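You operate a simulated robot arm through the tools that you are given. There is no shell and no other tool. Be economical: measure what you need, move in short steps, check, and stop when the job is done.

You are at the controls of a simulated two-armed robot. One attempt, no reset.

TASK
Take the lid off the jar that says "dowels" on the top of the laminating bench and lay it down there.

The check looks at the end state, three seconds after you hand in, the way a careful person would. Anything else that was tipped, shoved, dropped, spilled or broken makes it a failure. A push-on lid holds only when it is set on centred and level and pressed home; a screw cap is set on level and turned clockwise until tight.

THE ROBOT
Two 7-joint arms with two-finger parallel grippers on one trunk, on a base that drives. Base frame: it is fixed to the floor where the robot stands at the start and does not move with it; the origin is under the middle of the robot, x ahead of it, y to its left, z up; the surface under the hand at the start is at about z = 800. Lengths are in mm, angles in degrees, forces in N, time in s.
The left shoulder is at the start at [70, 156, 1030], the right one opposite. Payload 3.91 kg a hand.
The TCP of each hand is the grasp point between the finger pads, 30 mm short of the fingertips. In the tool frame z runs along the fingers and y along their closing line. The gripper opens to 110 mm. The fingers are 20 mm wide and 10 mm thick; the gripper's body (48 by 112 mm) begins 55 mm behind the TCP.
Orientation is that of the tool frame in the base frame, as [roll, pitch, yaw] about the fixed x, y, z axes, in that order (R = Rz(yaw) Ry(pitch) Rx(roll)). With the fingers straight down and closing along the base's y, the tool's x points along the base's -x, its y along +y and its z along -z.

THE INTERFACE
- The arms move only by the tool move_arm. It takes "left_steps", "right_steps" or both (then of equal length, played together; a hand with none holds still); each is a list of rows, each a list of 7 numbers: the shift along the base's x, y, z in units of 30 mm (1.0 is 30 mm), then the turn, a rotation vector about the base's x, y, z in units of 6 degrees (1.0 is 6 degrees), then the gripper command, from -1 (shut) to 1 (fully open), values between in proportion. In form: [[x, y, z, wx, wy, wz, fingers], ...]. A call has 1 to 8 rows; each row shifts and turns the commanded pose from where the row before left it. A call with a number of a shift or a turn outside -1 to 1 is refused whole. A row lasts 0.2 s, in which the tool goes at most 50 mm and 8.6 degrees; a call with a longer step from one row to the next is refused whole, and so is a gripper value outside its range. Where a pose cannot be reached the arm comes as near as it can. A force on the tool above 40 N (or 10 N above the force at the start of the call, whichever is more), or a blocked arm, ends the call early, and 0.2 s more pass. The fingers move at their own pace (about 108 mm/s each) and stop on an object; they squeeze with about 30 N. The grip force told is the motor's: it shows also when the fingers shut on nothing. Time passes only in rows, and 0.2 s behind the last, so rows that do not move let the fingers close. The reply holds the time, the measured pose of the TCP, the force on the tool along the base axes, the opening and the grip force, in the units named above and with some noise, with the torque about the TCP (base axes, N m) and any sound that the robot's microphone picked up.
- Cameras (640 x 400 px; columns grow to the right, rows downward): "scene" is now at [141.6, 12.5, 1274.3]; the picture's right is [0.13, -0.99, 0.00], its down [-0.40, -0.05, -0.91] and it looks along [0.90, 0.12, -0.41] (base axes); focal length 272 px, centre (320, 200). "left" rides on the left gripper at [73, -17, -103] in its tool frame; the picture's right is [0.23, 0.97, 0.00], its down [-0.76, 0.18, -0.62] and it looks along [-0.61, 0.14, 0.78] (tool axes); focal length 222 px, centre (320, 200). "right" rides on the right gripper at [72, 17, -103] in its tool frame; the picture's right is [-0.23, 0.97, 0.00], its down [-0.76, -0.18, -0.62] and it looks along [-0.61, -0.14, 0.78] (tool axes); focal length 222 px, centre (320, 200).
- snapshot(camera): a new picture of that camera. It takes no simulated time.
- slide_trunk(by): slides the trunk up (or, below 0, down) by that many mm; the arms and the scene camera ride with it, the base frame stays. It gives what a move gives, with no picture.
- base_move(legs): drives the robot by 1 to 6 legs, each [ahead, left, turn to the left] in mm, mm and degrees, along the robot's own axes; the way and the turn of a leg run together, so that a leg with both is an arc; at most 1500 mm and 180 degrees a leg. The arms and the cameras ride along, it lands a little off, and it stops where it bumps. It gives what a move gives.
- head_to(pan, tilt): turns the head with the scene camera to pan (to the left, within 86 degrees either way) and tilt (down, from -29 to 69), counted from straight ahead of the robot. It gives what a move gives.
- pixel_to_xyz(camera, pixels): there is no depth. For up to 12 entries [column, row, z] of the newest picture of that camera ("zoom" is the newest enlarged one), the place [x, y] in the base frame at which the ray of that pixel passes the height z, good to about 2 mm. It takes no simulated time.
- inspect(camera, box): a new picture of the part [left, top, right, bottom] of that camera's present view, enlarged. It takes no simulated time.
- job_done(): hands the job in; it is judged then, once.

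Go step by step. Measure first, check grasps and placings, and put right what went wrong. The budget is 80 turns and 58 pictures, counting those below and the enlarged ones. Unless the task says otherwise, let go and move clear before handing in, and close with one line.

The tools are called after ">>>" by a JSON object that holds its "fn" and its "kwargs". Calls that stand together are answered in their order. move_arm: Moves the arms, as the interface text tells. Its arguments: {"type":"object","properties":{"left_steps":{"type":"array","items":{"type":"array","items":{"type":"number"}}},"right_steps":{"type":"array","items":{"type":"array","items":{"type":"number"}}}},"required":[]} The other tools are called the same way: slide_trunk (by) slides the trunk up or down; base_move (legs) drives the base; head_to (pan, tilt) turns the head that bears the scene camera; snapshot (camera) takes a picture; pixel_to_xyz (camera, pixels) gives the place at which the rays of pixels pass given heights; inspect (camera, box) takes an enlarged picture of a part of a camera's view; job_done () hands the job in.

At the start:

```text
clock: 0.0
left_eef_pos: [540.8, 344.6, 1179.0]
left_tcp_rot: [180.0, 0.0, -179.9]
left_ft_force: [0.2, -0.9, 0.2]
left_torque: [0.02, 0.02, 0.02]
left_gripper_width: 110.2
left_gripper_force: 0.0
right_eef_pos: [699.3, -237.3, 1109.8]
right_tcp_rot: [-180.0, 0.0, -179.9]
right_ft_force: [-0.3, 0.0, 0.4]
right_torque: [-0.02, -0.02, -0.01]
right_gripper_width: 109.9
right_gripper_force: 0.1
trunk travel left (down, up): [-475.0, 465.0]
robot x, y, heading: [1.1, -0.9, -0.3]
head pan, tilt: [7.7, 24.0]
```

scene: 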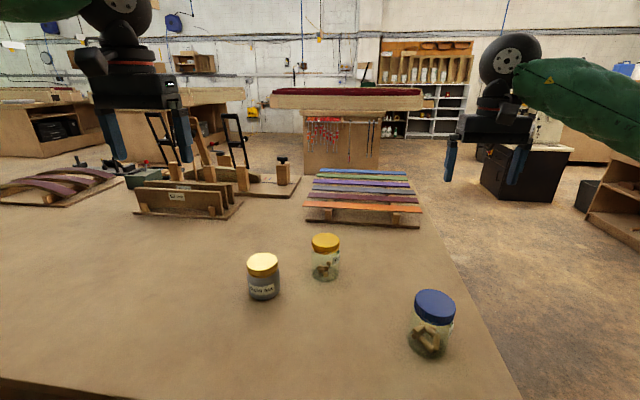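
right: 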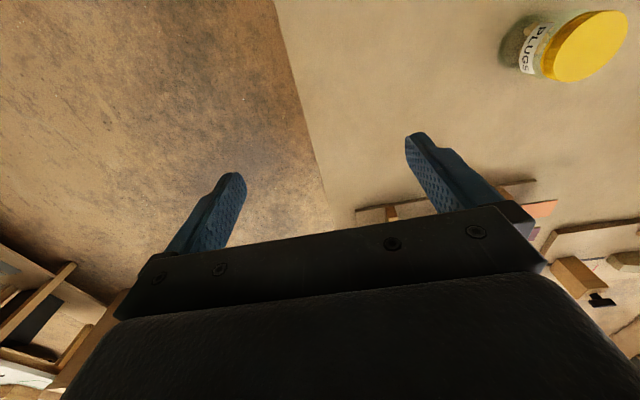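
left: 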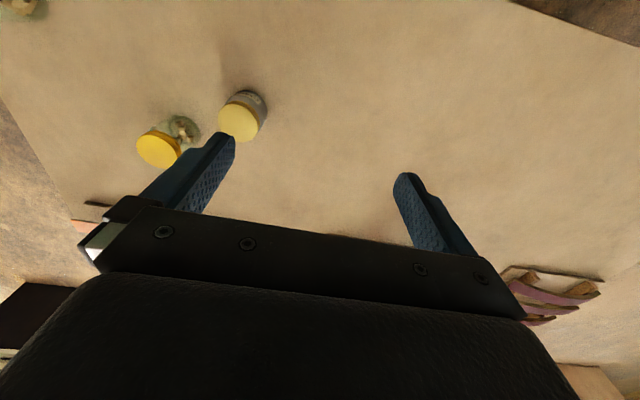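

The scene shows three jars: one near (262,277), one at (325,257, likely "PLUGS"), and a blue-lidded one at (431,325). I'll enlarge them to read the labels.

>>> {"fn": "inspect", "kwargs": {"camera": "scene", "box": [230, 220, 350, 310]}}

>>> {"fn": "inspect", "kwargs": {"camera": "scene", "box": [380, 280, 480, 370]}}

```text
4.44 times, centred on (290, 265) of scene
```

zoom: 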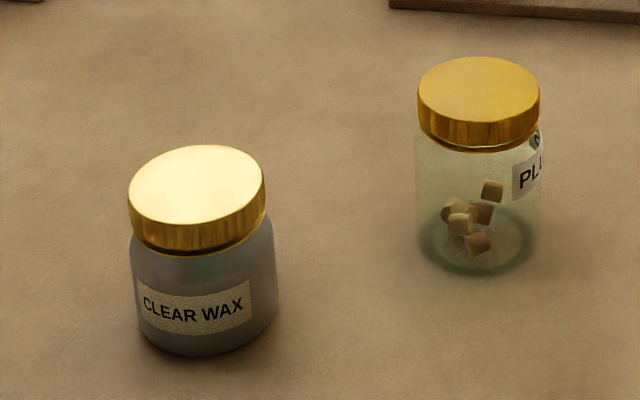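

```text
4.44 times, centred on (430, 325) of scene
```

zoom: 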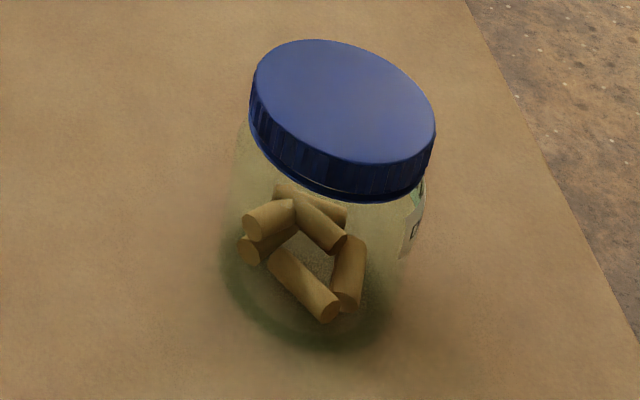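

The blue-lidded jar holds dowels, and its label (about 412,225 in the zoom) faces right. I'll measure its base and lid.

>>> {"fn": "pixel_to_xyz", "kwargs": {"camera": "zoom", "pixels": [[225, 265, 800], [400, 290, 800], [305, 350, 800], [312, 280, 800], [343, 102, 870], [343, 102, 890], [343, 102, 910], [252, 80, 890], [435, 130, 890], [318, 40, 890], [365, 163, 890]]}}

>>> {"fn": "snapshot", "kwargs": {"camera": "right"}}

```text
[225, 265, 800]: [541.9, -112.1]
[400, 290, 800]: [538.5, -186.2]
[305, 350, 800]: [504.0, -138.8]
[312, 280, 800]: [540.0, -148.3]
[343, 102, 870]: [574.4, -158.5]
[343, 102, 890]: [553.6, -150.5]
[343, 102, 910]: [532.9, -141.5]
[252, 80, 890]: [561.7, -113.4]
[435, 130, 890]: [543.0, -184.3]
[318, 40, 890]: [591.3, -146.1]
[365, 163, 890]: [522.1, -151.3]
```

```text
52 pictures are left
```

right: 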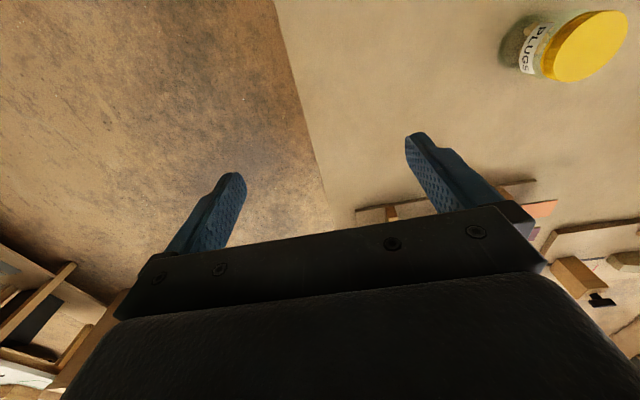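

The lid is about 72 mm wide, centred near (550,-148), with its top near z 890. I'll bring the right hand above it at its present height and look.

>>> {"fn": "move_arm", "kwargs": {"right_steps": [[-0.62, 0.37, 0, 0, 0, 0, 1], [-0.62, 0.37, 0, 0, 0, 0, 1], [-0.62, 0.37, 0, 0, 0, 0, 1], [-0.62, 0.37, 0, 0, 0, 0, 1], [-0.62, 0.37, 0, 0, 0, 0, 1], [-0.62, 0.37, 0, 0, 0, 0, 1], [-0.62, 0.37, 0, 0, 0, 0, 1], [-0.62, 0.37, 0, 0, 0, 0, 1]]}}

>>> {"fn": "snapshot", "kwargs": {"camera": "right"}}

>>> {"fn": "snapshot", "kwargs": {"camera": "scene"}}

```text
clock: 1.8
left_eef_pos: [539.6, 344.6, 1179.7]
left_tcp_rot: [179.9, 0.0, 180.0]
left_ft_force: [-0.1, 0.2, -0.2]
left_torque: [0.01, 0.0, 0.0]
left_gripper_width: 109.8
left_gripper_force: 0.2
right_eef_pos: [550.1, -149.5, 1113.9]
right_tcp_rot: [180.0, 0.0, -180.0]
right_ft_force: [-0.5, 0.0, 0.2]
right_torque: [-0.03, 0.0, 0.05]
right_gripper_width: 109.8
right_gripper_force: 0.1
trunk travel left (down, up): [-475.0, 465.0]
robot x, y, heading: [-3.0, -2.5, -0.1]
head pan, tilt: [7.7, 24.0]
```

```text
51 pictures are left
```

right: 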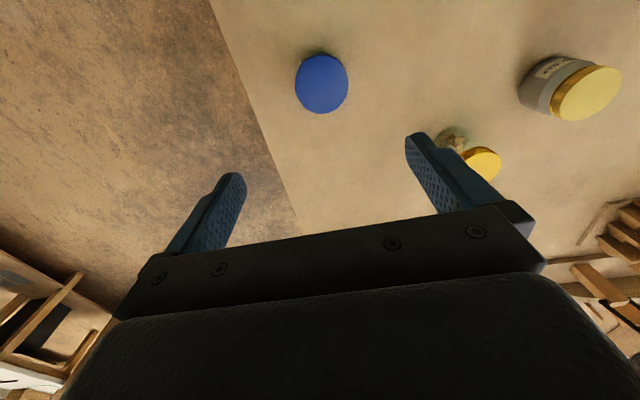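

```text
50 pictures are left
```

scene: 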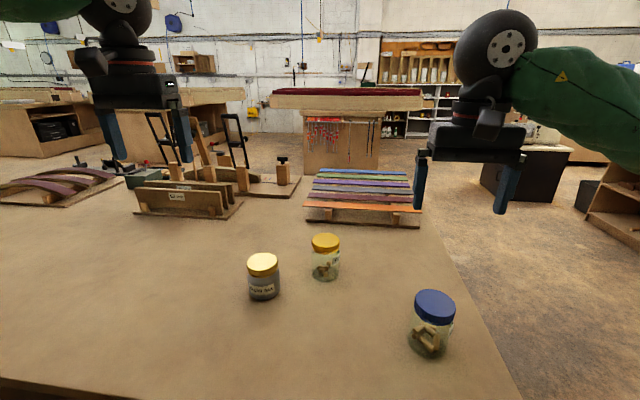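

The right camera sees the blue lid at (321,84), width 295–348. I'll triangulate with the scene camera.

>>> {"fn": "pixel_to_xyz", "kwargs": {"camera": "right", "pixels": [[321, 84, 880], [321, 84, 890], [321, 84, 900], [295, 84, 890], [348, 82, 890], [321, 54, 890], [322, 114, 890]]}}

>>> {"fn": "pixel_to_xyz", "kwargs": {"camera": "scene", "pixels": [[434, 306, 880], [434, 306, 890], [434, 306, 900]]}}

>>> {"fn": "inspect", "kwargs": {"camera": "right", "box": [270, 30, 370, 130]}}

```text
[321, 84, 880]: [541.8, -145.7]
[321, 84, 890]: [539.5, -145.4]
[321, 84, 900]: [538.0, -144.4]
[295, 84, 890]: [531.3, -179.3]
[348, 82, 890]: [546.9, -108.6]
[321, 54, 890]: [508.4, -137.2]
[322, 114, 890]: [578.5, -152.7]
```

```text
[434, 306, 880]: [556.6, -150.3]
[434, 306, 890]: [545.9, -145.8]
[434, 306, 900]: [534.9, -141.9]
```

```text
4.00 times, centred on (320, 80) of right
```

zoom: 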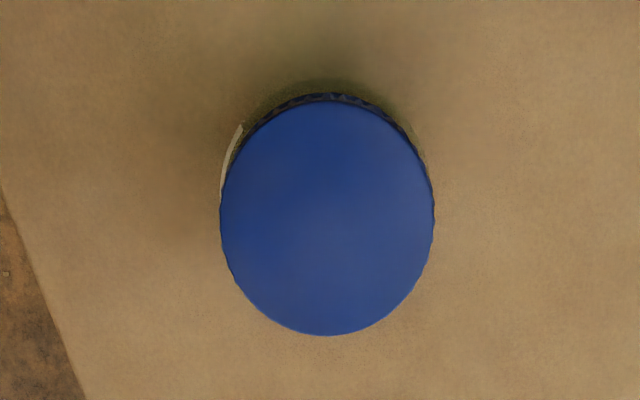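

Both agree on a centre near (541,-145), top z about 893, diameter about 72. I'll zoom in on the label and lid rim.

>>> {"fn": "inspect", "kwargs": {"camera": "scene", "box": [410, 285, 460, 360]}}

>>> {"fn": "inspect", "kwargs": {"camera": "scene", "box": [440, 318, 460, 332]}}

```text
5.33 times, centred on (435, 322) of scene
```

zoom: 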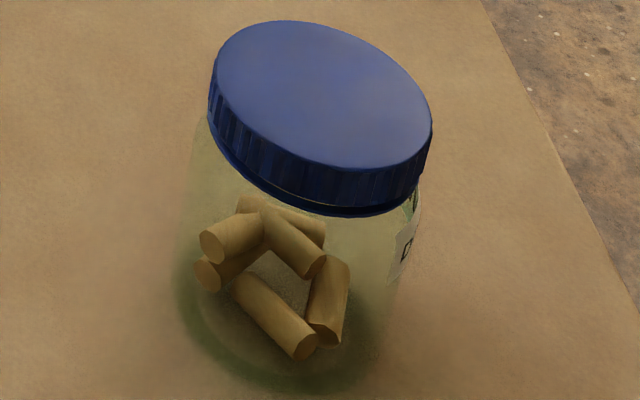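

```text
16.00 times, centred on (450, 325) of scene
```

zoom: 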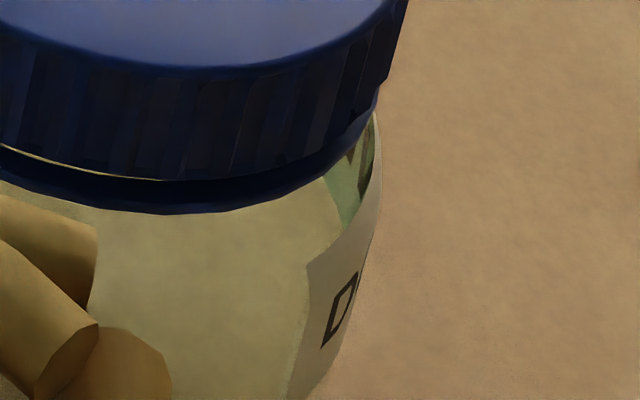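

The label begins with "D", so this is the right jar. The ribbed rim over a ring suggests a screw cap. I'll descend to z about 965 over the centre and check the alignment.

>>> {"fn": "move_arm", "kwargs": {"right_steps": [[-0.09, 0.03, -0.83, 0, 0, 0, 1], [-0.09, 0.03, -0.83, 0, 0, 0, 1], [-0.08, 0.03, -0.83, 0, 0, 0, 1], [0, 0.03, -0.83, 0, 0, 0, 1], [0, 0.03, -0.83, 0, 0, 0, 1], [0, 0, -0.83, 0, 0, 0, 1], [0, 0, 0, 0, 0, 0, 1]]}}

>>> {"fn": "snapshot", "kwargs": {"camera": "right"}}

>>> {"fn": "snapshot", "kwargs": {"camera": "scene"}}

```text
clock: 3.4
left_eef_pos: [541.1, 345.5, 1179.3]
left_tcp_rot: [-179.9, 0.0, -179.8]
left_ft_force: [-0.1, 0.0, 0.3]
left_torque: [-0.04, -0.02, -0.05]
left_gripper_width: 110.1
left_gripper_force: 0.1
right_eef_pos: [542.6, -141.4, 960.0]
right_tcp_rot: [180.0, -0.1, -180.0]
right_ft_force: [-0.6, -1.0, 0.4]
right_torque: [0.0, -0.01, 0.0]
right_gripper_width: 110.3
right_gripper_force: 0.1
trunk travel left (down, up): [-475.0, 465.0]
robot x, y, heading: [-1.1, 0.8, -0.1]
head pan, tilt: [7.7, 24.0]
```

```text
46 pictures are left
```

right: 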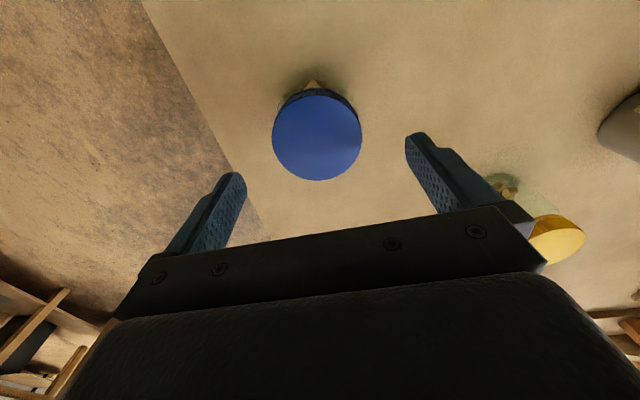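

```text
45 pictures are left
```

scene: 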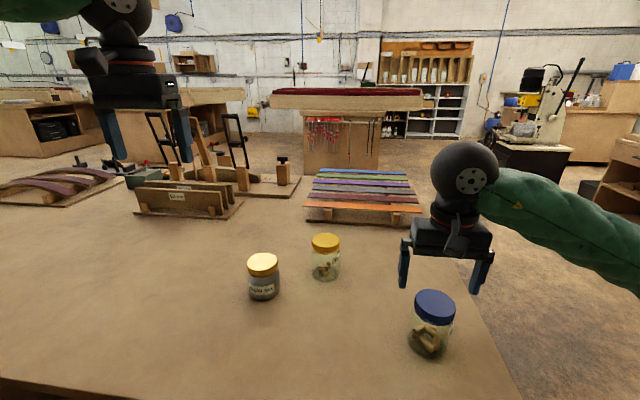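

>>> {"fn": "pixel_to_xyz", "kwargs": {"camera": "right", "pixels": [[317, 136, 885], [317, 136, 893], [272, 137, 893], [362, 135, 893], [315, 92, 893], [318, 181, 893]]}}

>>> {"fn": "inspect", "kwargs": {"camera": "right", "box": [260, 70, 380, 190]}}

```text
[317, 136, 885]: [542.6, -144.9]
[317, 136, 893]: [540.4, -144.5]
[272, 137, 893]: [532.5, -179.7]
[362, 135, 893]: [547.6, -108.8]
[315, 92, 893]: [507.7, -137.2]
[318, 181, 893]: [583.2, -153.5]
```

```text
3.33 times, centred on (320, 130) of right
```

zoom: 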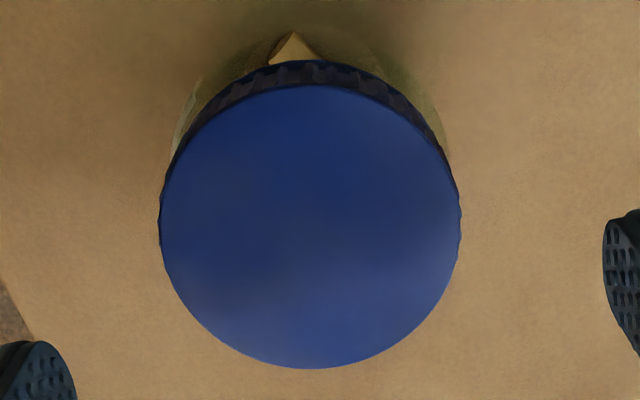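

The lid centre is (543,-144.5), so the hand is about 3 mm off in y. I'll pre-turn clockwise for twist range and correct the centring.

>>> {"fn": "move_arm", "kwargs": {"right_steps": [[0, -0.1, 0, 0, 0, -1, 1], [0, 0, 0, 0, 0, -1, 1], [0, 0, 0, 0, 0, -1, 1], [0, 0, 0, 0, 0, -1, 1], [0, 0, 0, 0, 0, -1, 1], [0, 0, 0, 0, 0, -1, 1], [0, 0, 0, 0, 0, -1, 1], [0, 0, 0, 0, 0, -1, 1]]}}

>>> {"fn": "move_arm", "kwargs": {"right_steps": [[0, 0, 0, 0, 0, -1, 1], [0, 0, 0, 0, 0, -1, 1], [0, 0, 0, 0, 0, -1, 1], [0, 0, 0, 0, 0, -1, 1], [0, 0, 0, 0, 0, -1, 1], [0, 0, 0, 0, 0, -1, 1], [0, 0, 0, 0, 0, 0, 1]]}}

>>> {"fn": "snapshot", "kwargs": {"camera": "right"}}

```text
clock: 5.2
left_eef_pos: [540.0, 344.8, 1178.5]
left_tcp_rot: [179.9, -0.1, 180.0]
left_ft_force: [0.0, -1.1, -0.8]
left_torque: [-0.01, 0.01, 0.01]
left_gripper_width: 110.0
left_gripper_force: 0.1
right_eef_pos: [543.9, -146.4, 961.4]
right_tcp_rot: [-179.9, -0.1, 132.0]
right_ft_force: [-0.2, -0.5, -1.2]
right_torque: [-0.01, -0.02, -0.01]
right_gripper_width: 109.8
right_gripper_force: 0.1
trunk travel left (down, up): [-475.0, 465.0]
robot x, y, heading: [0.5, 2.2, -0.1]
head pan, tilt: [7.7, 24.0]
```

```text
clock: 6.8
left_eef_pos: [540.1, 343.5, 1178.5]
left_tcp_rot: [180.0, 0.0, -179.8]
left_ft_force: [0.5, -0.8, -0.4]
left_torque: [0.04, 0.01, 0.01]
left_gripper_width: 110.1
left_gripper_force: 0.1
right_eef_pos: [543.2, -147.8, 961.4]
right_tcp_rot: [179.9, -0.1, 95.8]
right_ft_force: [0.3, 0.4, -1.0]
right_torque: [-0.03, -0.01, -0.03]
right_gripper_width: 110.0
right_gripper_force: 0.1
trunk travel left (down, up): [-475.0, 465.0]
robot x, y, heading: [-3.6, 2.1, 0.2]
head pan, tilt: [7.7, 24.0]
```

```text
43 pictures are left
```

right: 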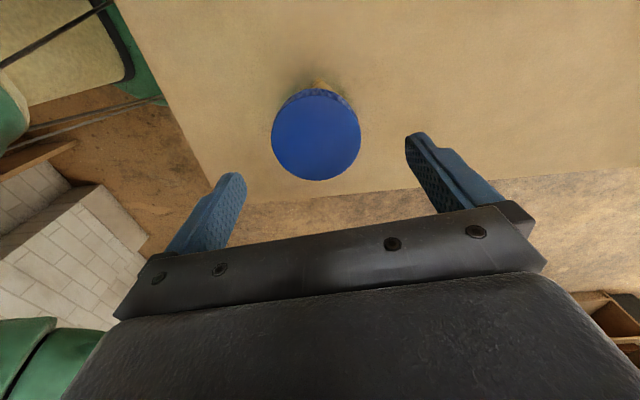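

The hand turned to yaw 96° freely. I'll check the lid centre from this second viewpoint.

>>> {"fn": "pixel_to_xyz", "kwargs": {"camera": "right", "pixels": [[271, 137, 893], [361, 136, 893], [316, 91, 893], [318, 180, 893], [218, 190, 930], [412, 150, 930]]}}

```text
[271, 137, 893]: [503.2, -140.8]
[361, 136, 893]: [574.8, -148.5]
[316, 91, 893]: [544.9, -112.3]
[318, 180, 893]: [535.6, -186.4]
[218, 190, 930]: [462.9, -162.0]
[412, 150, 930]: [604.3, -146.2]
```

Both views put the lid near (540,-147) with its top around z 888. I'll shift -2.5 mm in x and go down 57 mm, so the fingertips sit beside the lid with the gripper open.

>>> {"fn": "move_arm", "kwargs": {"right_steps": [[-0.09, 0, -0.5, 0, 0, 0, 1], [0, 0, -0.5, 0, 0, 0, 1], [0, 0, -0.5, 0, 0, 0, 1], [0, 0, -0.4, 0, 0, 0, 1], [0, 0, 0, 0, 0, 0, 1]]}}

>>> {"fn": "snapshot", "kwargs": {"camera": "right"}}

>>> {"fn": "inspect", "kwargs": {"camera": "scene", "box": [370, 240, 500, 370]}}

```text
clock: 8.0
left_eef_pos: [539.6, 344.2, 1178.5]
left_tcp_rot: [180.0, -0.1, -180.0]
left_ft_force: [0.9, 1.0, -0.5]
left_torque: [0.0, -0.02, 0.02]
left_gripper_width: 110.0
left_gripper_force: 0.1
right_eef_pos: [537.4, -144.5, 906.0]
right_tcp_rot: [-180.0, 0.0, 96.0]
right_ft_force: [0.0, -0.4, 0.0]
right_torque: [0.03, -0.02, 0.03]
right_gripper_width: 110.0
right_gripper_force: 0.0
trunk travel left (down, up): [-475.0, 465.0]
robot x, y, heading: [0.4, -0.8, -0.0]
head pan, tilt: [7.7, 24.0]
```

```text
42 pictures are left
```

right: 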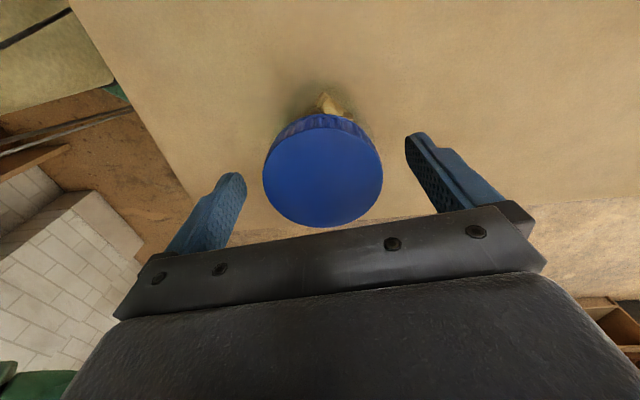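

```text
3.08 times, centred on (435, 305) of scene
```

zoom: 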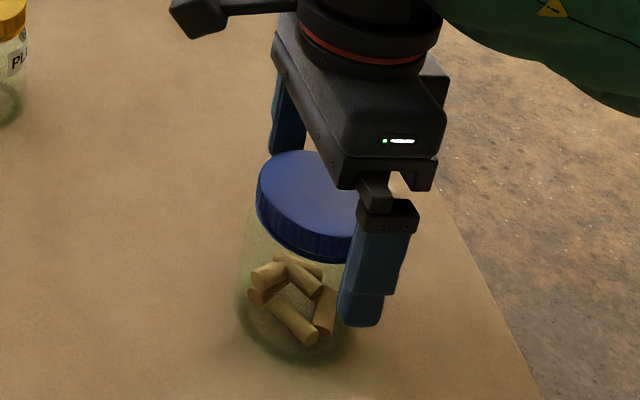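

The lid is centred (323,172) between the fingers. I'll verify the near fingertip against the expected x of about 480 at z 876.

>>> {"fn": "pixel_to_xyz", "kwargs": {"camera": "zoom", "pixels": [[362, 320, 870], [362, 320, 876], [362, 320, 885], [307, 190, 888], [340, 255, 872], [325, 262, 870]]}}

```text
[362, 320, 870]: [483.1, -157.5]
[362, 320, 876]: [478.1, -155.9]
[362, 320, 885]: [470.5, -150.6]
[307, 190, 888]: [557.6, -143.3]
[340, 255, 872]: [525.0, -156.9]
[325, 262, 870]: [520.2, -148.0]
```

The geometry agrees, so I'll close on the lid.

>>> {"fn": "move_arm", "kwargs": {"right_steps": [[0, 0, 0, 0, 0, 0, -0.1], [0, 0, 0, 0, 0, 0, 0.2], [0, 0, 0, 0, 0, 0, -1], [0, 0, 0, 0, 0, 0, -1]]}}

>>> {"fn": "inspect", "kwargs": {"camera": "scene", "box": [370, 240, 500, 370]}}

```text
clock: 9.0
left_eef_pos: [540.7, 344.6, 1178.8]
left_tcp_rot: [179.9, 0.0, -179.9]
left_ft_force: [0.0, 0.3, -0.3]
left_torque: [0.01, -0.02, -0.04]
left_gripper_width: 109.6
left_gripper_force: 0.0
right_eef_pos: [537.7, -145.5, 907.9]
right_tcp_rot: [179.9, 0.1, 96.0]
right_ft_force: [-0.6, 0.0, 1.9]
right_torque: [-0.07, 0.09, 0.02]
right_gripper_width: 67.5
right_gripper_force: 30.1
trunk travel left (down, up): [-475.0, 465.0]
robot x, y, heading: [0.2, 2.4, -0.3]
head pan, tilt: [7.7, 24.0]
```

```text
3.08 times, centred on (435, 305) of scene
```

zoom: 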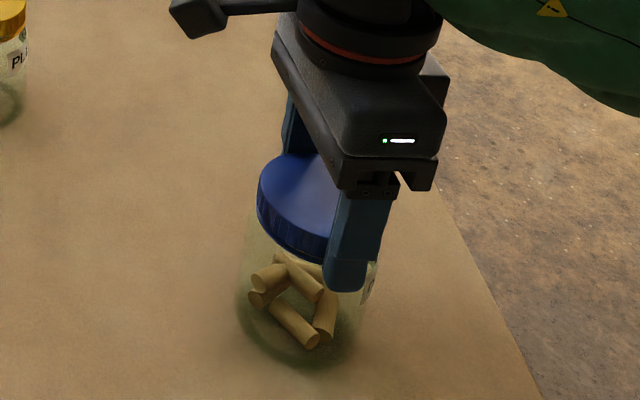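

The grip reads 67.5 mm, but the fingertip at zoom (345,290) seems to reach a bit below the lid rim and might touch glass. I'll reopen, rise 8 mm and close again.

>>> {"fn": "move_arm", "kwargs": {"right_steps": [[0, 0, 0, 0, 0, 0, 0.6], [0, 0, 0, 0, 0, 0, 0.6], [0, 0, 0.27, 0, 0, 0, 0.6], [0, 0, 0, 0, 0, 0, 0.6], [0, 0, 0, 0, 0, 0, -1], [0, 0, 0, 0, 0, 0, -1], [0, 0, 0, 0, 0, 0, -1]]}}

>>> {"fn": "inspect", "kwargs": {"camera": "scene", "box": [400, 270, 470, 350]}}

>>> {"fn": "snapshot", "kwargs": {"camera": "right"}}

```text
clock: 10.6
left_eef_pos: [540.2, 343.7, 1178.6]
left_tcp_rot: [-180.0, 0.0, -179.9]
left_ft_force: [-0.8, -0.7, 0.6]
left_torque: [-0.01, -0.02, -0.03]
left_gripper_width: 109.9
left_gripper_force: 0.1
right_eef_pos: [537.5, -145.1, 912.8]
right_tcp_rot: [-180.0, 0.0, 96.1]
right_ft_force: [-0.4, 0.4, 0.4]
right_torque: [0.02, -0.03, -0.01]
right_gripper_width: 66.0
right_gripper_force: 29.8
trunk travel left (down, up): [-475.0, 465.0]
robot x, y, heading: [-1.2, -1.4, -0.0]
head pan, tilt: [7.7, 24.0]
```

```text
5.00 times, centred on (435, 310) of scene
```

zoom: 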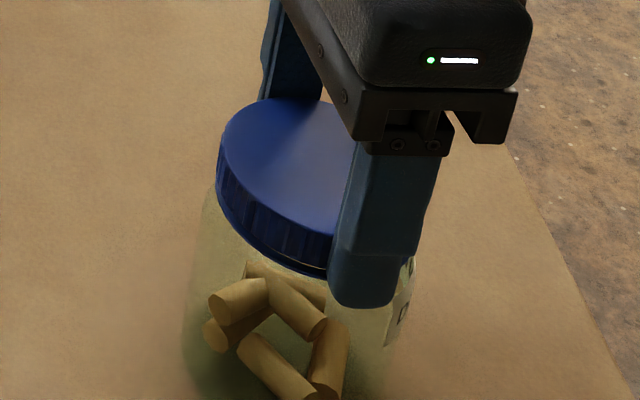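

```text
38 pictures are left
```

right: 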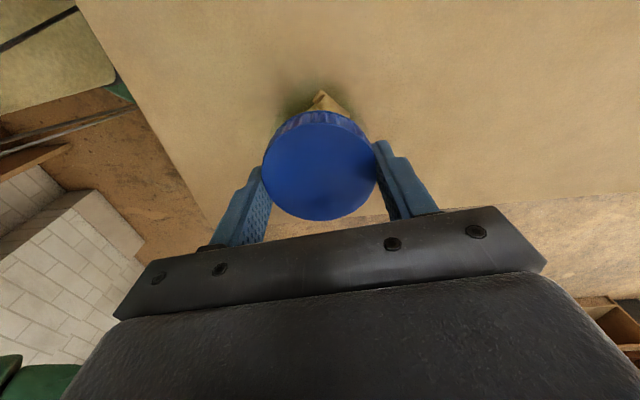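

The width is now 66.0, so it was likely the glass before and is the lid now. I'll test a 12° counterclockwise twist and read the torque.

>>> {"fn": "move_arm", "kwargs": {"right_steps": [[0, 0, 0, 0, 0, 0.5, -1], [0, 0, 0, 0, 0, 0.5, -1], [0, 0, 0, 0, 0, 0.5, -1], [0, 0, 0, 0, 0, 0.5, -1]]}}

>>> {"fn": "inspect", "kwargs": {"camera": "scene", "box": [400, 270, 470, 350]}}

```text
clock: 11.6
left_eef_pos: [539.2, 344.1, 1179.1]
left_tcp_rot: [-180.0, 0.0, -179.9]
left_ft_force: [-0.5, -0.5, 1.1]
left_torque: [-0.01, -0.02, 0.01]
left_gripper_width: 110.3
left_gripper_force: 0.0
right_eef_pos: [539.5, -146.0, 913.5]
right_tcp_rot: [179.9, 0.0, 108.2]
right_ft_force: [0.8, 0.2, 5.5]
right_torque: [0.11, -0.23, -0.03]
right_gripper_width: 65.9
right_gripper_force: 30.1
trunk travel left (down, up): [-475.0, 465.0]
robot x, y, heading: [0.7, 1.2, 0.1]
head pan, tilt: [7.7, 24.0]
```

```text
5.00 times, centred on (435, 310) of scene
```

zoom: 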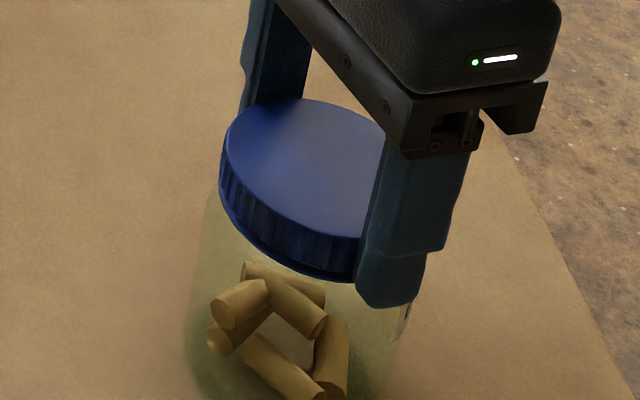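

Fz rose to 5.5 N, so the lid seems to be rising on its thread, and the dowels have not moved. I'll keep turning with a slight lift and watch the jar.

>>> {"fn": "move_arm", "kwargs": {"right_steps": [[0, 0, 0.02, 0, 0, 1, -1], [0, 0, 0.02, 0, 0, 1, -1], [0, 0, 0.02, 0, 0, 1, -1], [0, 0, 0.02, 0, 0, 1, -1]]}}

>>> {"fn": "inspect", "kwargs": {"camera": "scene", "box": [400, 270, 470, 350]}}

```text
clock: 12.6
left_eef_pos: [540.0, 343.7, 1178.5]
left_tcp_rot: [180.0, 0.1, -179.9]
left_ft_force: [0.0, 0.5, 0.5]
left_torque: [-0.01, 0.0, -0.01]
left_gripper_width: 110.0
left_gripper_force: 0.1
right_eef_pos: [538.4, -146.7, 915.6]
right_tcp_rot: [-180.0, 0.0, 132.1]
right_ft_force: [0.3, -0.6, -2.8]
right_torque: [0.03, -0.02, 0.01]
right_gripper_width: 66.0
right_gripper_force: 29.6
trunk travel left (down, up): [-475.0, 465.0]
robot x, y, heading: [-0.6, 0.3, 0.2]
head pan, tilt: [7.7, 24.0]
```

```text
5.00 times, centred on (435, 310) of scene
```

zoom: 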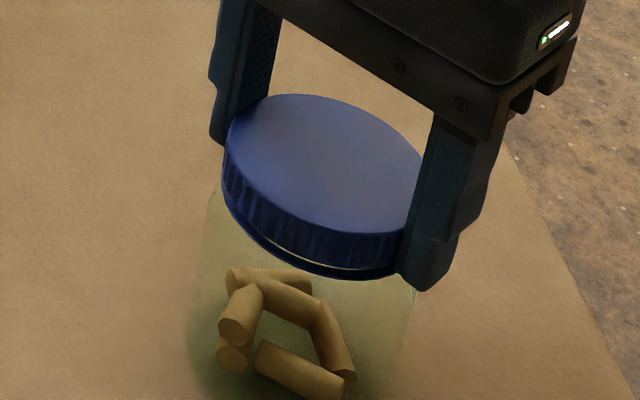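

The dowels rotated this time and Fz is -2.8, so lifting made the jar spin with the lid. I'll lower to get a modest downward press so the bench holds the jar, then turn again.

>>> {"fn": "move_arm", "kwargs": {"right_steps": [[0, 0, -0.06, 0, 0, 0, -1], [0, 0, -0.06, 0, 0, 0, -1], [0, 0, 0, 0, 0, 0, -1]]}}

```text
clock: 13.4
left_eef_pos: [539.2, 343.9, 1179.4]
left_tcp_rot: [179.9, 0.2, -180.0]
left_ft_force: [0.6, 0.7, 0.7]
left_torque: [0.01, -0.01, 0.01]
left_gripper_width: 110.0
left_gripper_force: 0.2
right_eef_pos: [538.0, -146.5, 913.2]
right_tcp_rot: [179.8, 0.0, 132.1]
right_ft_force: [4.6, -7.4, 24.5]
right_torque: [-0.33, -0.06, 0.05]
right_gripper_width: 66.1
right_gripper_force: 29.6
trunk travel left (down, up): [-475.0, 465.0]
robot x, y, heading: [-4.4, 2.9, 0.1]
head pan, tilt: [7.7, 24.0]
```

Now pressing with 24 N. I'll turn 18° counterclockwise and see whether the dowels stay.

>>> {"fn": "inspect", "kwargs": {"camera": "scene", "box": [400, 270, 470, 350]}}

>>> {"fn": "move_arm", "kwargs": {"right_steps": [[0, 0, 0.01, 0, 0, 0.75, -1], [0, 0, 0.01, 0, 0, 0.75, -1], [0, 0, 0.01, 0, 0, 0.75, -1], [0, 0, 0.01, 0, 0, 0.75, -1]]}}

>>> {"fn": "inspect", "kwargs": {"camera": "scene", "box": [400, 270, 470, 350]}}

```text
5.00 times, centred on (435, 310) of scene
```

zoom: 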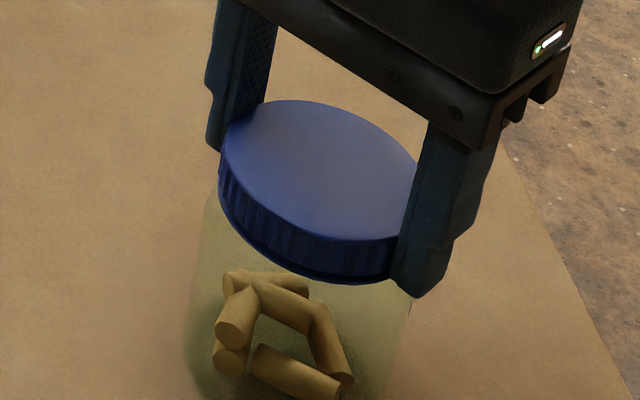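

```text
clock: 14.4
left_eef_pos: [539.6, 343.7, 1178.4]
left_tcp_rot: [180.0, 0.0, -180.0]
left_ft_force: [-0.6, 0.1, 0.0]
left_torque: [-0.03, 0.03, 0.04]
left_gripper_width: 109.7
left_gripper_force: 0.2
right_eef_pos: [539.4, -146.4, 913.3]
right_tcp_rot: [179.9, 0.0, 150.1]
right_ft_force: [0.3, 2.0, 16.2]
right_torque: [0.16, -0.07, -0.11]
right_gripper_width: 65.9
right_gripper_force: 29.6
trunk travel left (down, up): [-475.0, 465.0]
robot x, y, heading: [-0.4, 1.5, -0.0]
head pan, tilt: [7.7, 24.0]
```

```text
5.00 times, centred on (435, 310) of scene
```

zoom: 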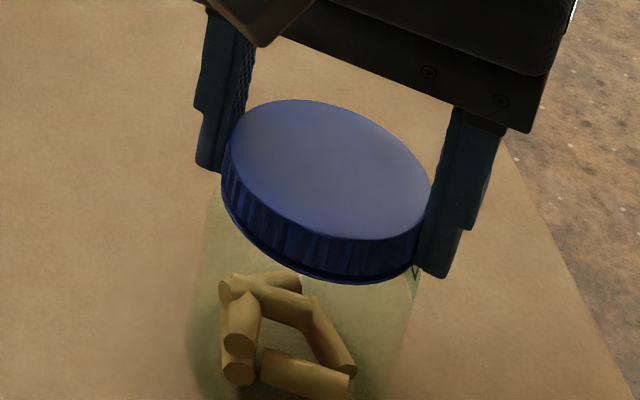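

The dowels turned again even under about 20 N, so the bench friction can't hold the jar and the left hand must. I'll release, lift the right hand clear and turn it back, and locate the other jars for clearance.

>>> {"fn": "pixel_to_xyz", "kwargs": {"camera": "scene", "pixels": [[262, 294, 800], [325, 274, 800], [262, 262, 880], [325, 242, 880], [100, 400, 800], [0, 375, 800], [200, 400, 800]]}}

>>> {"fn": "move_arm", "kwargs": {"right_steps": [[0, 0, 0, 0, 0, 0, 0.6], [0, 0, 0, 0, 0, 0, 1], [0, 0, 0.7, 0, 0, 0, 1], [0, 0, 1, 0, 0, -1, 1], [0, 0, 1, 0, 0, -1, 1], [0, 0, 1, 0, 0, -1, 1], [0, 0, 1, 0, 0, -1, 1], [0, 0, 1, 0, 0, -1, 1]]}}

>>> {"fn": "snapshot", "kwargs": {"camera": "scene"}}

```text
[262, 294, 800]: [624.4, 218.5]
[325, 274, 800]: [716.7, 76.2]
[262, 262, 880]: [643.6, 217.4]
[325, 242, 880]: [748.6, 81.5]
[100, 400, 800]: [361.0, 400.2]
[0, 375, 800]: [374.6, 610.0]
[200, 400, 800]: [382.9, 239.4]
```

```text
clock: 16.2
left_eef_pos: [539.8, 345.4, 1179.4]
left_tcp_rot: [-179.9, -0.1, -179.8]
left_ft_force: [0.0, 0.1, 0.4]
left_torque: [-0.01, -0.02, 0.03]
left_gripper_width: 109.9
left_gripper_force: 0.0
right_eef_pos: [538.4, -145.2, 1082.2]
right_tcp_rot: [-179.9, 0.0, 119.9]
right_ft_force: [-0.6, -0.4, -0.8]
right_torque: [-0.04, 0.01, -0.05]
right_gripper_width: 110.1
right_gripper_force: 0.2
trunk travel left (down, up): [-475.0, 465.0]
robot x, y, heading: [0.7, 1.1, -0.1]
head pan, tilt: [7.7, 24.0]
```

```text
33 pictures are left
```

scene: 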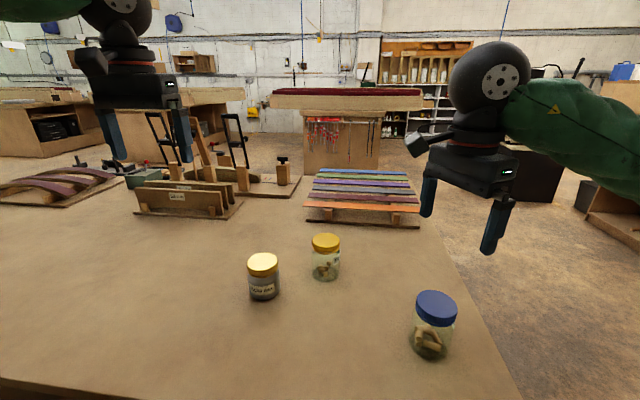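

The blue jar stands alone and the wax jar at (630,218) is the main obstacle for the left arm. I'll bring the left hand round to point right and ahead, 15° below level, holding it high for now.

>>> {"fn": "move_arm", "kwargs": {"left_steps": [[-0.077, -0.81, -0.37, -0.735, 0.515, 0.957, 1], [-0.077, -0.81, -0.37, -0.735, 0.515, 0.957, 1], [-0.077, -0.81, -0.37, -0.735, 0.515, 0.957, 1], [-0.077, -0.81, -0.37, -0.735, 0.515, 0.957, 1], [-0.077, -0.81, -0.37, -0.735, 0.515, 0.957, 1], [-0.077, -0.81, -0.37, -0.735, 0.515, 0.957, 1], [-0.077, -0.81, -0.37, -0.735, 0.515, 0.957, 1], [-0.077, -0.81, -0.37, -0.735, 0.515, 0.957, 1]]}}

>>> {"fn": "snapshot", "kwargs": {"camera": "scene"}}

```text
clock: 18.0
left_eef_pos: [521.9, 149.8, 1091.3]
left_tcp_rot: [-155.3, -35.1, -139.6]
left_ft_force: [0.6, 0.3, 0.4]
left_torque: [0.04, -0.01, 0.0]
left_gripper_width: 109.9
left_gripper_force: 0.1
right_eef_pos: [538.2, -144.9, 1080.2]
right_tcp_rot: [-179.9, 0.0, 120.0]
right_ft_force: [0.6, 0.2, 0.1]
right_torque: [0.0, -0.02, -0.01]
right_gripper_width: 110.1
right_gripper_force: 0.1
trunk travel left (down, up): [-475.0, 465.0]
robot x, y, heading: [1.9, 2.3, -0.1]
head pan, tilt: [7.7, 24.0]
```

```text
32 pictures are left
```

scene: 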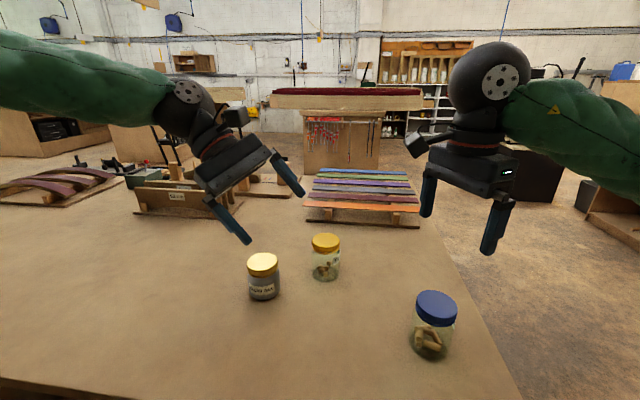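

The left arm tracks well, so I'll do the second half.

>>> {"fn": "move_arm", "kwargs": {"left_steps": [[-0.077, -0.81, -0.37, -0.735, 0.515, 0.957, 1], [-0.077, -0.81, -0.37, -0.735, 0.515, 0.957, 1], [-0.077, -0.81, -0.37, -0.735, 0.515, 0.957, 1], [-0.077, -0.81, -0.37, -0.735, 0.515, 0.957, 1], [-0.077, -0.81, -0.37, -0.735, 0.515, 0.957, 1], [-0.077, -0.81, -0.37, -0.735, 0.515, 0.957, 1], [-0.077, -0.81, -0.37, -0.735, 0.515, 0.957, 1], [-0.077, -0.81, -0.37, -0.735, 0.515, 0.957, 1]]}}

>>> {"fn": "snapshot", "kwargs": {"camera": "scene"}}

>>> {"fn": "snapshot", "kwargs": {"camera": "left"}}

```text
clock: 19.8
left_eef_pos: [510.5, -48.8, 1002.4]
left_tcp_rot: [179.0, -75.0, -68.9]
left_ft_force: [1.5, -0.9, -0.8]
left_torque: [0.03, 0.0, 0.0]
left_gripper_width: 109.8
left_gripper_force: 0.0
left hand out of reach, approached as far as the arm can: row 8
right_eef_pos: [539.3, -144.9, 1079.4]
right_tcp_rot: [-179.9, -0.1, 120.0]
right_ft_force: [0.7, 0.5, -0.1]
right_torque: [0.02, 0.01, 0.01]
right_gripper_width: 110.1
right_gripper_force: 0.1
trunk travel left (down, up): [-475.0, 465.0]
robot x, y, heading: [2.4, 0.0, -0.1]
head pan, tilt: [7.7, 24.0]
```

```text
31 pictures are left
```

scene: 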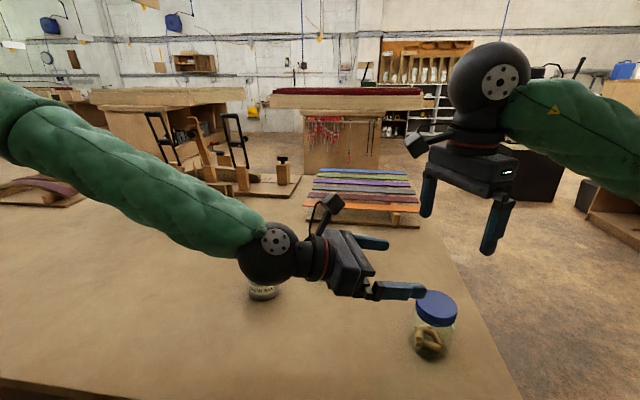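

```text
30 pictures are left
```

left: 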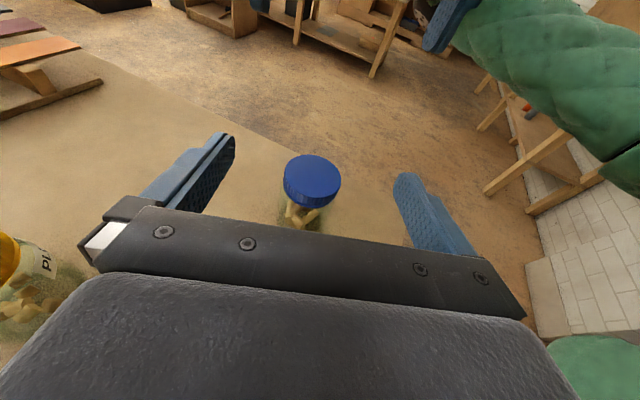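

The left hand is oriented correctly (pitch -75, yaw -69), a few mm short. The jar is seen at (312,180), centred between the fingers. I'll lower 110 mm first and check reach.

>>> {"fn": "move_arm", "kwargs": {"left_steps": [[0, 0, -0.75, 0, 0, 0, 1], [0, 0, -0.75, 0, 0, 0, 1], [0, 0, -0.75, 0, 0, 0, 1], [0, 0, -0.75, 0, 0, 0, 1], [0, 0, -0.7, 0, 0, 0, 1], [0, 0, 0, 0, 0, 0, 1]]}}

>>> {"fn": "snapshot", "kwargs": {"camera": "scene"}}

>>> {"fn": "snapshot", "kwargs": {"camera": "left"}}

```text
clock: 21.2
left_eef_pos: [508.1, -47.1, 890.0]
left_tcp_rot: [179.7, -75.1, -69.6]
left_ft_force: [0.0, -0.2, -0.2]
left_torque: [0.02, -0.01, -0.03]
left_gripper_width: 109.9
left_gripper_force: 0.0
right_eef_pos: [538.3, -144.7, 1081.3]
right_tcp_rot: [180.0, 0.0, 120.0]
right_ft_force: [0.5, -0.5, 1.1]
right_torque: [-0.02, 0.03, 0.0]
right_gripper_width: 110.2
right_gripper_force: 0.0
trunk travel left (down, up): [-475.0, 465.0]
robot x, y, heading: [-1.7, -2.4, -0.1]
head pan, tilt: [7.7, 24.0]
```

```text
29 pictures are left
```

scene: 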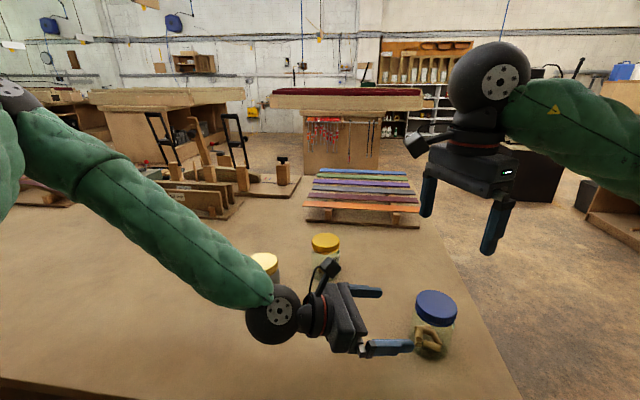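

```text
28 pictures are left
```

left: 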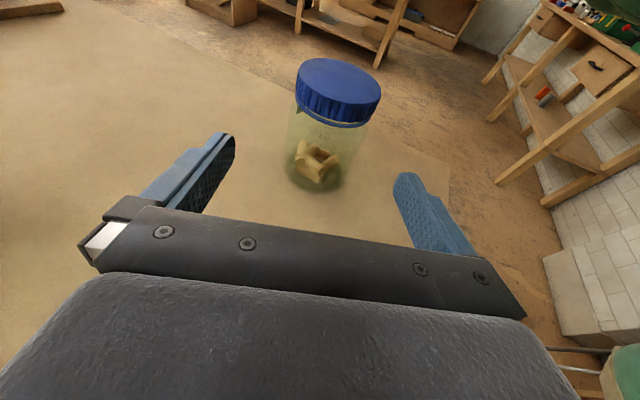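

Pose reached. I'll measure the jar's base, lid and body height from the left view, which shows the jar clearly.

>>> {"fn": "pixel_to_xyz", "kwargs": {"camera": "left", "pixels": [[314, 172, 800], [338, 88, 890], [286, 168, 800], [343, 174, 800], [315, 191, 800], [316, 126, 870], [316, 126, 875], [330, 126, 870]]}}

>>> {"fn": "pixel_to_xyz", "kwargs": {"camera": "scene", "pixels": [[436, 308, 890], [429, 344, 800]]}}

>>> {"fn": "inspect", "kwargs": {"camera": "left", "box": [270, 40, 410, 200]}}

```text
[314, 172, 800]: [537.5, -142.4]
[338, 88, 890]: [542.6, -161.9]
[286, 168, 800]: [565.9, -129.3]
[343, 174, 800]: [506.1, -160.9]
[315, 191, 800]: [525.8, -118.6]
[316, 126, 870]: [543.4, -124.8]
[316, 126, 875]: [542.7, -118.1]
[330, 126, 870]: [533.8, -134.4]
```

```text
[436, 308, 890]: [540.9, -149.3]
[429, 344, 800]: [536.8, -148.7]
```

```text
2.50 times, centred on (340, 120) of left
```

zoom: 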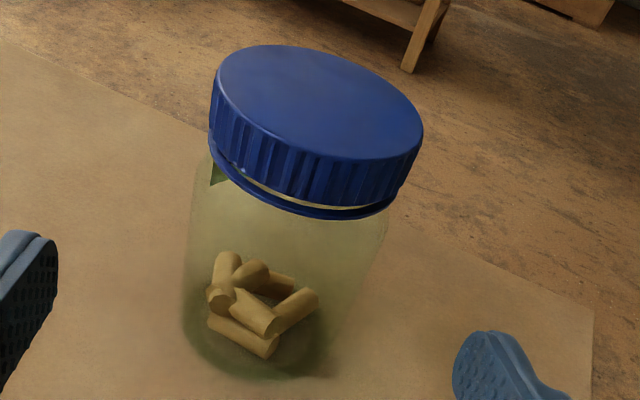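

The jar axis is at about (539,-147), and its straight body runs from roughly z 805 to 868. I'll lower 51 mm, still short of the jar, and check line-up.

>>> {"fn": "move_arm", "kwargs": {"left_steps": [[0, 0, -0.6, 0, 0, 0, 1], [0, 0, -0.6, 0, 0, 0, 1], [0, 0, -0.5, 0, 0, 0, 1], [0, 0, 0, 0, 0, 0, 1]]}}

>>> {"fn": "snapshot", "kwargs": {"camera": "left"}}

>>> {"fn": "inspect", "kwargs": {"camera": "scene", "box": [230, 240, 470, 390]}}

```text
clock: 22.2
left_eef_pos: [508.9, -45.2, 840.3]
left_tcp_rot: [179.6, -75.2, -69.5]
left_ft_force: [-0.4, -0.4, 0.3]
left_torque: [-0.01, 0.01, 0.02]
left_gripper_width: 110.4
left_gripper_force: 0.2
right_eef_pos: [538.7, -145.0, 1081.8]
right_tcp_rot: [180.0, 0.0, 120.0]
right_ft_force: [0.8, -0.3, 0.6]
right_torque: [0.02, 0.02, 0.0]
right_gripper_width: 109.9
right_gripper_force: 0.0
trunk travel left (down, up): [-475.0, 465.0]
robot x, y, heading: [-2.7, 3.8, 0.0]
head pan, tilt: [7.7, 24.0]
```

```text
26 pictures are left
```

left: 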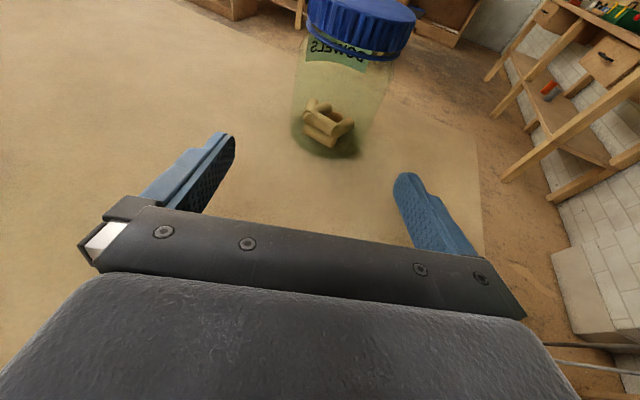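

```text
2.67 times, centred on (350, 315) of scene
```

zoom: 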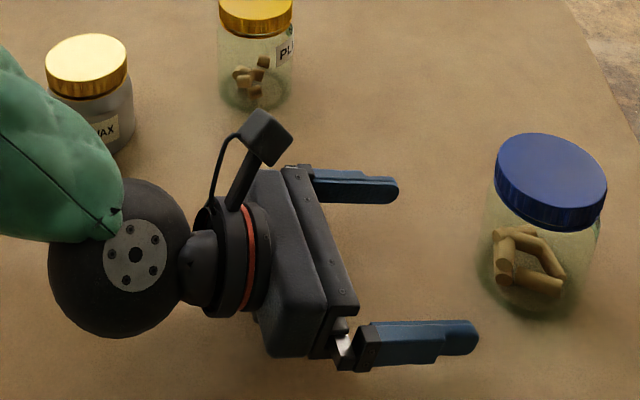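

The label reads "DOWELS" mirrored through the glass, confirming the jar. I'll advance (26.6,-92.4) so the open fingers straddle the jar body.

>>> {"fn": "move_arm", "kwargs": {"left_steps": [[0.177, -0.616, 0, 0, 0, 0, 1], [0.177, -0.616, 0, 0, 0, 0, 1], [0.177, -0.616, 0, 0, 0, 0, 1], [0.177, -0.616, 0, 0, 0, 0, 1], [0.177, -0.616, 0, 0, 0, 0, 1], [0, 0, 0, 0, 0, 0, 1]]}}

>>> {"fn": "snapshot", "kwargs": {"camera": "left"}}

>>> {"fn": "inspect", "kwargs": {"camera": "scene", "box": [350, 250, 490, 380]}}

```text
clock: 23.6
left_eef_pos: [542.0, -80.1, 879.9]
left_tcp_rot: [179.5, -75.0, -69.5]
left_ft_force: [0.5, 0.2, -0.1]
left_torque: [0.0, -0.02, 0.02]
left_gripper_width: 109.9
left_gripper_force: 0.0
left hand out of reach, approached as far as the arm can: row 1, 2, 3, 4, 5
right_eef_pos: [538.2, -144.2, 1080.9]
right_tcp_rot: [180.0, 0.0, 120.0]
right_ft_force: [0.1, 0.7, -0.1]
right_torque: [0.01, 0.0, 0.02]
right_gripper_width: 110.1
right_gripper_force: 0.2
trunk travel left (down, up): [-475.0, 465.0]
robot x, y, heading: [3.8, 2.8, -0.2]
head pan, tilt: [7.7, 24.0]
```

```text
24 pictures are left
```

left: 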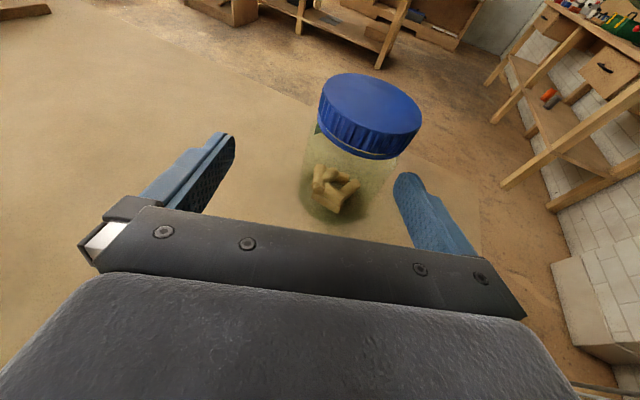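

```text
3.08 times, centred on (420, 315) of scene
```

zoom: 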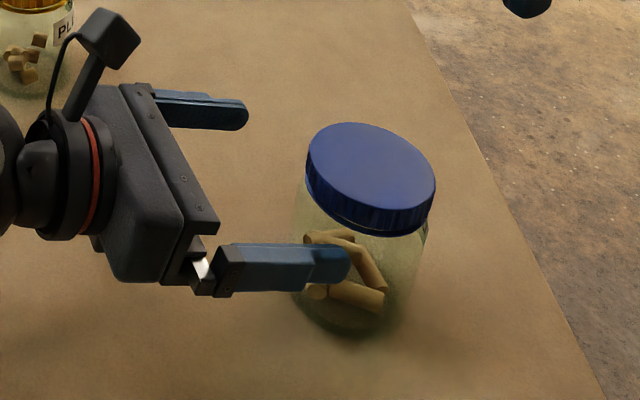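

The left hand fell short and rode up (542,-80,880), because the wrist bends too far in this direction. I'll retrace it out and raise it. Then I'll back the base up so the hand can approach pointing more forward.

>>> {"fn": "move_arm", "kwargs": {"left_steps": [[-0.177, 0.616, 0, 0, 0, 0, 1], [-0.177, 0.616, 0, 0, 0, 0, 1], [-0.177, 0.616, 0, 0, 0, 0, 1], [-0.177, 0.616, 0, 0, 0, 0, 1], [-0.177, 0.616, 0, 0, 0, 0, 1], [-0.1, 0.6, 1, 0, 0, 0, 1], [-0.1, 0.6, 1, 0, 0, 0, 1], [-0.1, 0.6, 1, 0, 0, 0, 1]]}}

```text
clock: 25.4
left_eef_pos: [526.0, 64.5, 967.5]
left_tcp_rot: [179.5, -75.1, -69.7]
left_ft_force: [-1.1, -0.4, 0.3]
left_torque: [0.01, -0.01, 0.03]
left_gripper_width: 110.2
left_gripper_force: 0.0
left hand out of reach, approached as far as the arm can: row 6, 7, 8
right_eef_pos: [537.5, -144.6, 1081.5]
right_tcp_rot: [-180.0, 0.0, 120.0]
right_ft_force: [-0.3, 0.2, 0.0]
right_torque: [0.02, 0.0, -0.02]
right_gripper_width: 110.0
right_gripper_force: 0.0
trunk travel left (down, up): [-475.0, 465.0]
robot x, y, heading: [0.4, -0.6, -0.1]
head pan, tilt: [7.7, 24.0]
```

The left hand is clear at (526,64,967). Backing the base straight back 170 mm; both hands are above everything.

>>> {"fn": "base_move", "kwargs": {"legs": [[-170, 0, 0]]}}

```text
clock: 26.9
left_eef_pos: [359.6, 64.0, 966.2]
left_tcp_rot: [179.7, -75.1, -69.9]
left_ft_force: [-0.1, -0.3, -0.2]
left_torque: [0.02, -0.02, 0.05]
left_gripper_width: 109.9
left_gripper_force: 0.0
right_eef_pos: [369.8, -145.4, 1080.8]
right_tcp_rot: [179.8, -0.1, 120.0]
right_ft_force: [-0.2, 0.3, -0.3]
right_torque: [0.01, -0.02, -0.06]
right_gripper_width: 110.1
right_gripper_force: 0.1
trunk travel left (down, up): [-475.0, 465.0]
robot x, y, heading: [-170.3, -3.4, 0.0]
head pan, tilt: [7.7, 24.0]
```

Base is now at x -170. I'll return the right hand above the jar, and turn the left to point 45° right-ahead at a pre-grasp spot near (461,-69).

>>> {"fn": "move_arm", "kwargs": {"left_steps": [[0.42, -0.55, 0, 0, 0, 0.52, 1], [0.42, -0.55, 0, 0, 0, 0.52, 1], [0.42, -0.55, 0, 0, 0, 0.52, 1], [0.42, -0.55, 0, 0, 0, 0.52, 1], [0.42, -0.55, -0.2, 0, 0, 0.52, 1], [0.42, -0.55, -0.2, 0, 0, 0.52, 1], [0.42, -0.55, -0.2, 0, 0, 0.52, 1], [0.42, -0.55, -0.2, 0, 0, 0.52, 1]], "right_steps": [[0.71, 0, 0, 0, 0, 0, 1], [0.71, 0, 0, 0, 0, 0, 1], [0.71, 0, 0, 0, 0, 0, 1], [0.71, 0, 0, 0, 0, 0, 1], [0.71, 0, 0, 0, 0, 0, 1], [0.71, 0, 0, 0, 0, 0, 1], [0.71, 0, 0, 0, 0, 0, 1], [0.71, 0, 0, 0, 0, 0, 1]]}}

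```text
clock: 28.6
left_eef_pos: [473.1, -10.2, 920.0]
left_tcp_rot: [178.4, -75.8, -44.3]
left_ft_force: [-0.5, 0.4, 0.1]
left_torque: [-0.02, 0.0, 0.0]
left_gripper_width: 109.9
left_gripper_force: 0.0
left hand out of reach, approached as far as the arm can: row 6, 7, 8
right_eef_pos: [545.6, -145.8, 1078.6]
right_tcp_rot: [-179.9, 0.0, 120.1]
right_ft_force: [1.1, 0.0, 0.0]
right_torque: [0.01, 0.03, 0.0]
right_gripper_width: 110.0
right_gripper_force: 0.0
trunk travel left (down, up): [-475.0, 465.0]
robot x, y, heading: [-164.8, -1.9, -0.0]
head pan, tilt: [7.7, 24.0]
```

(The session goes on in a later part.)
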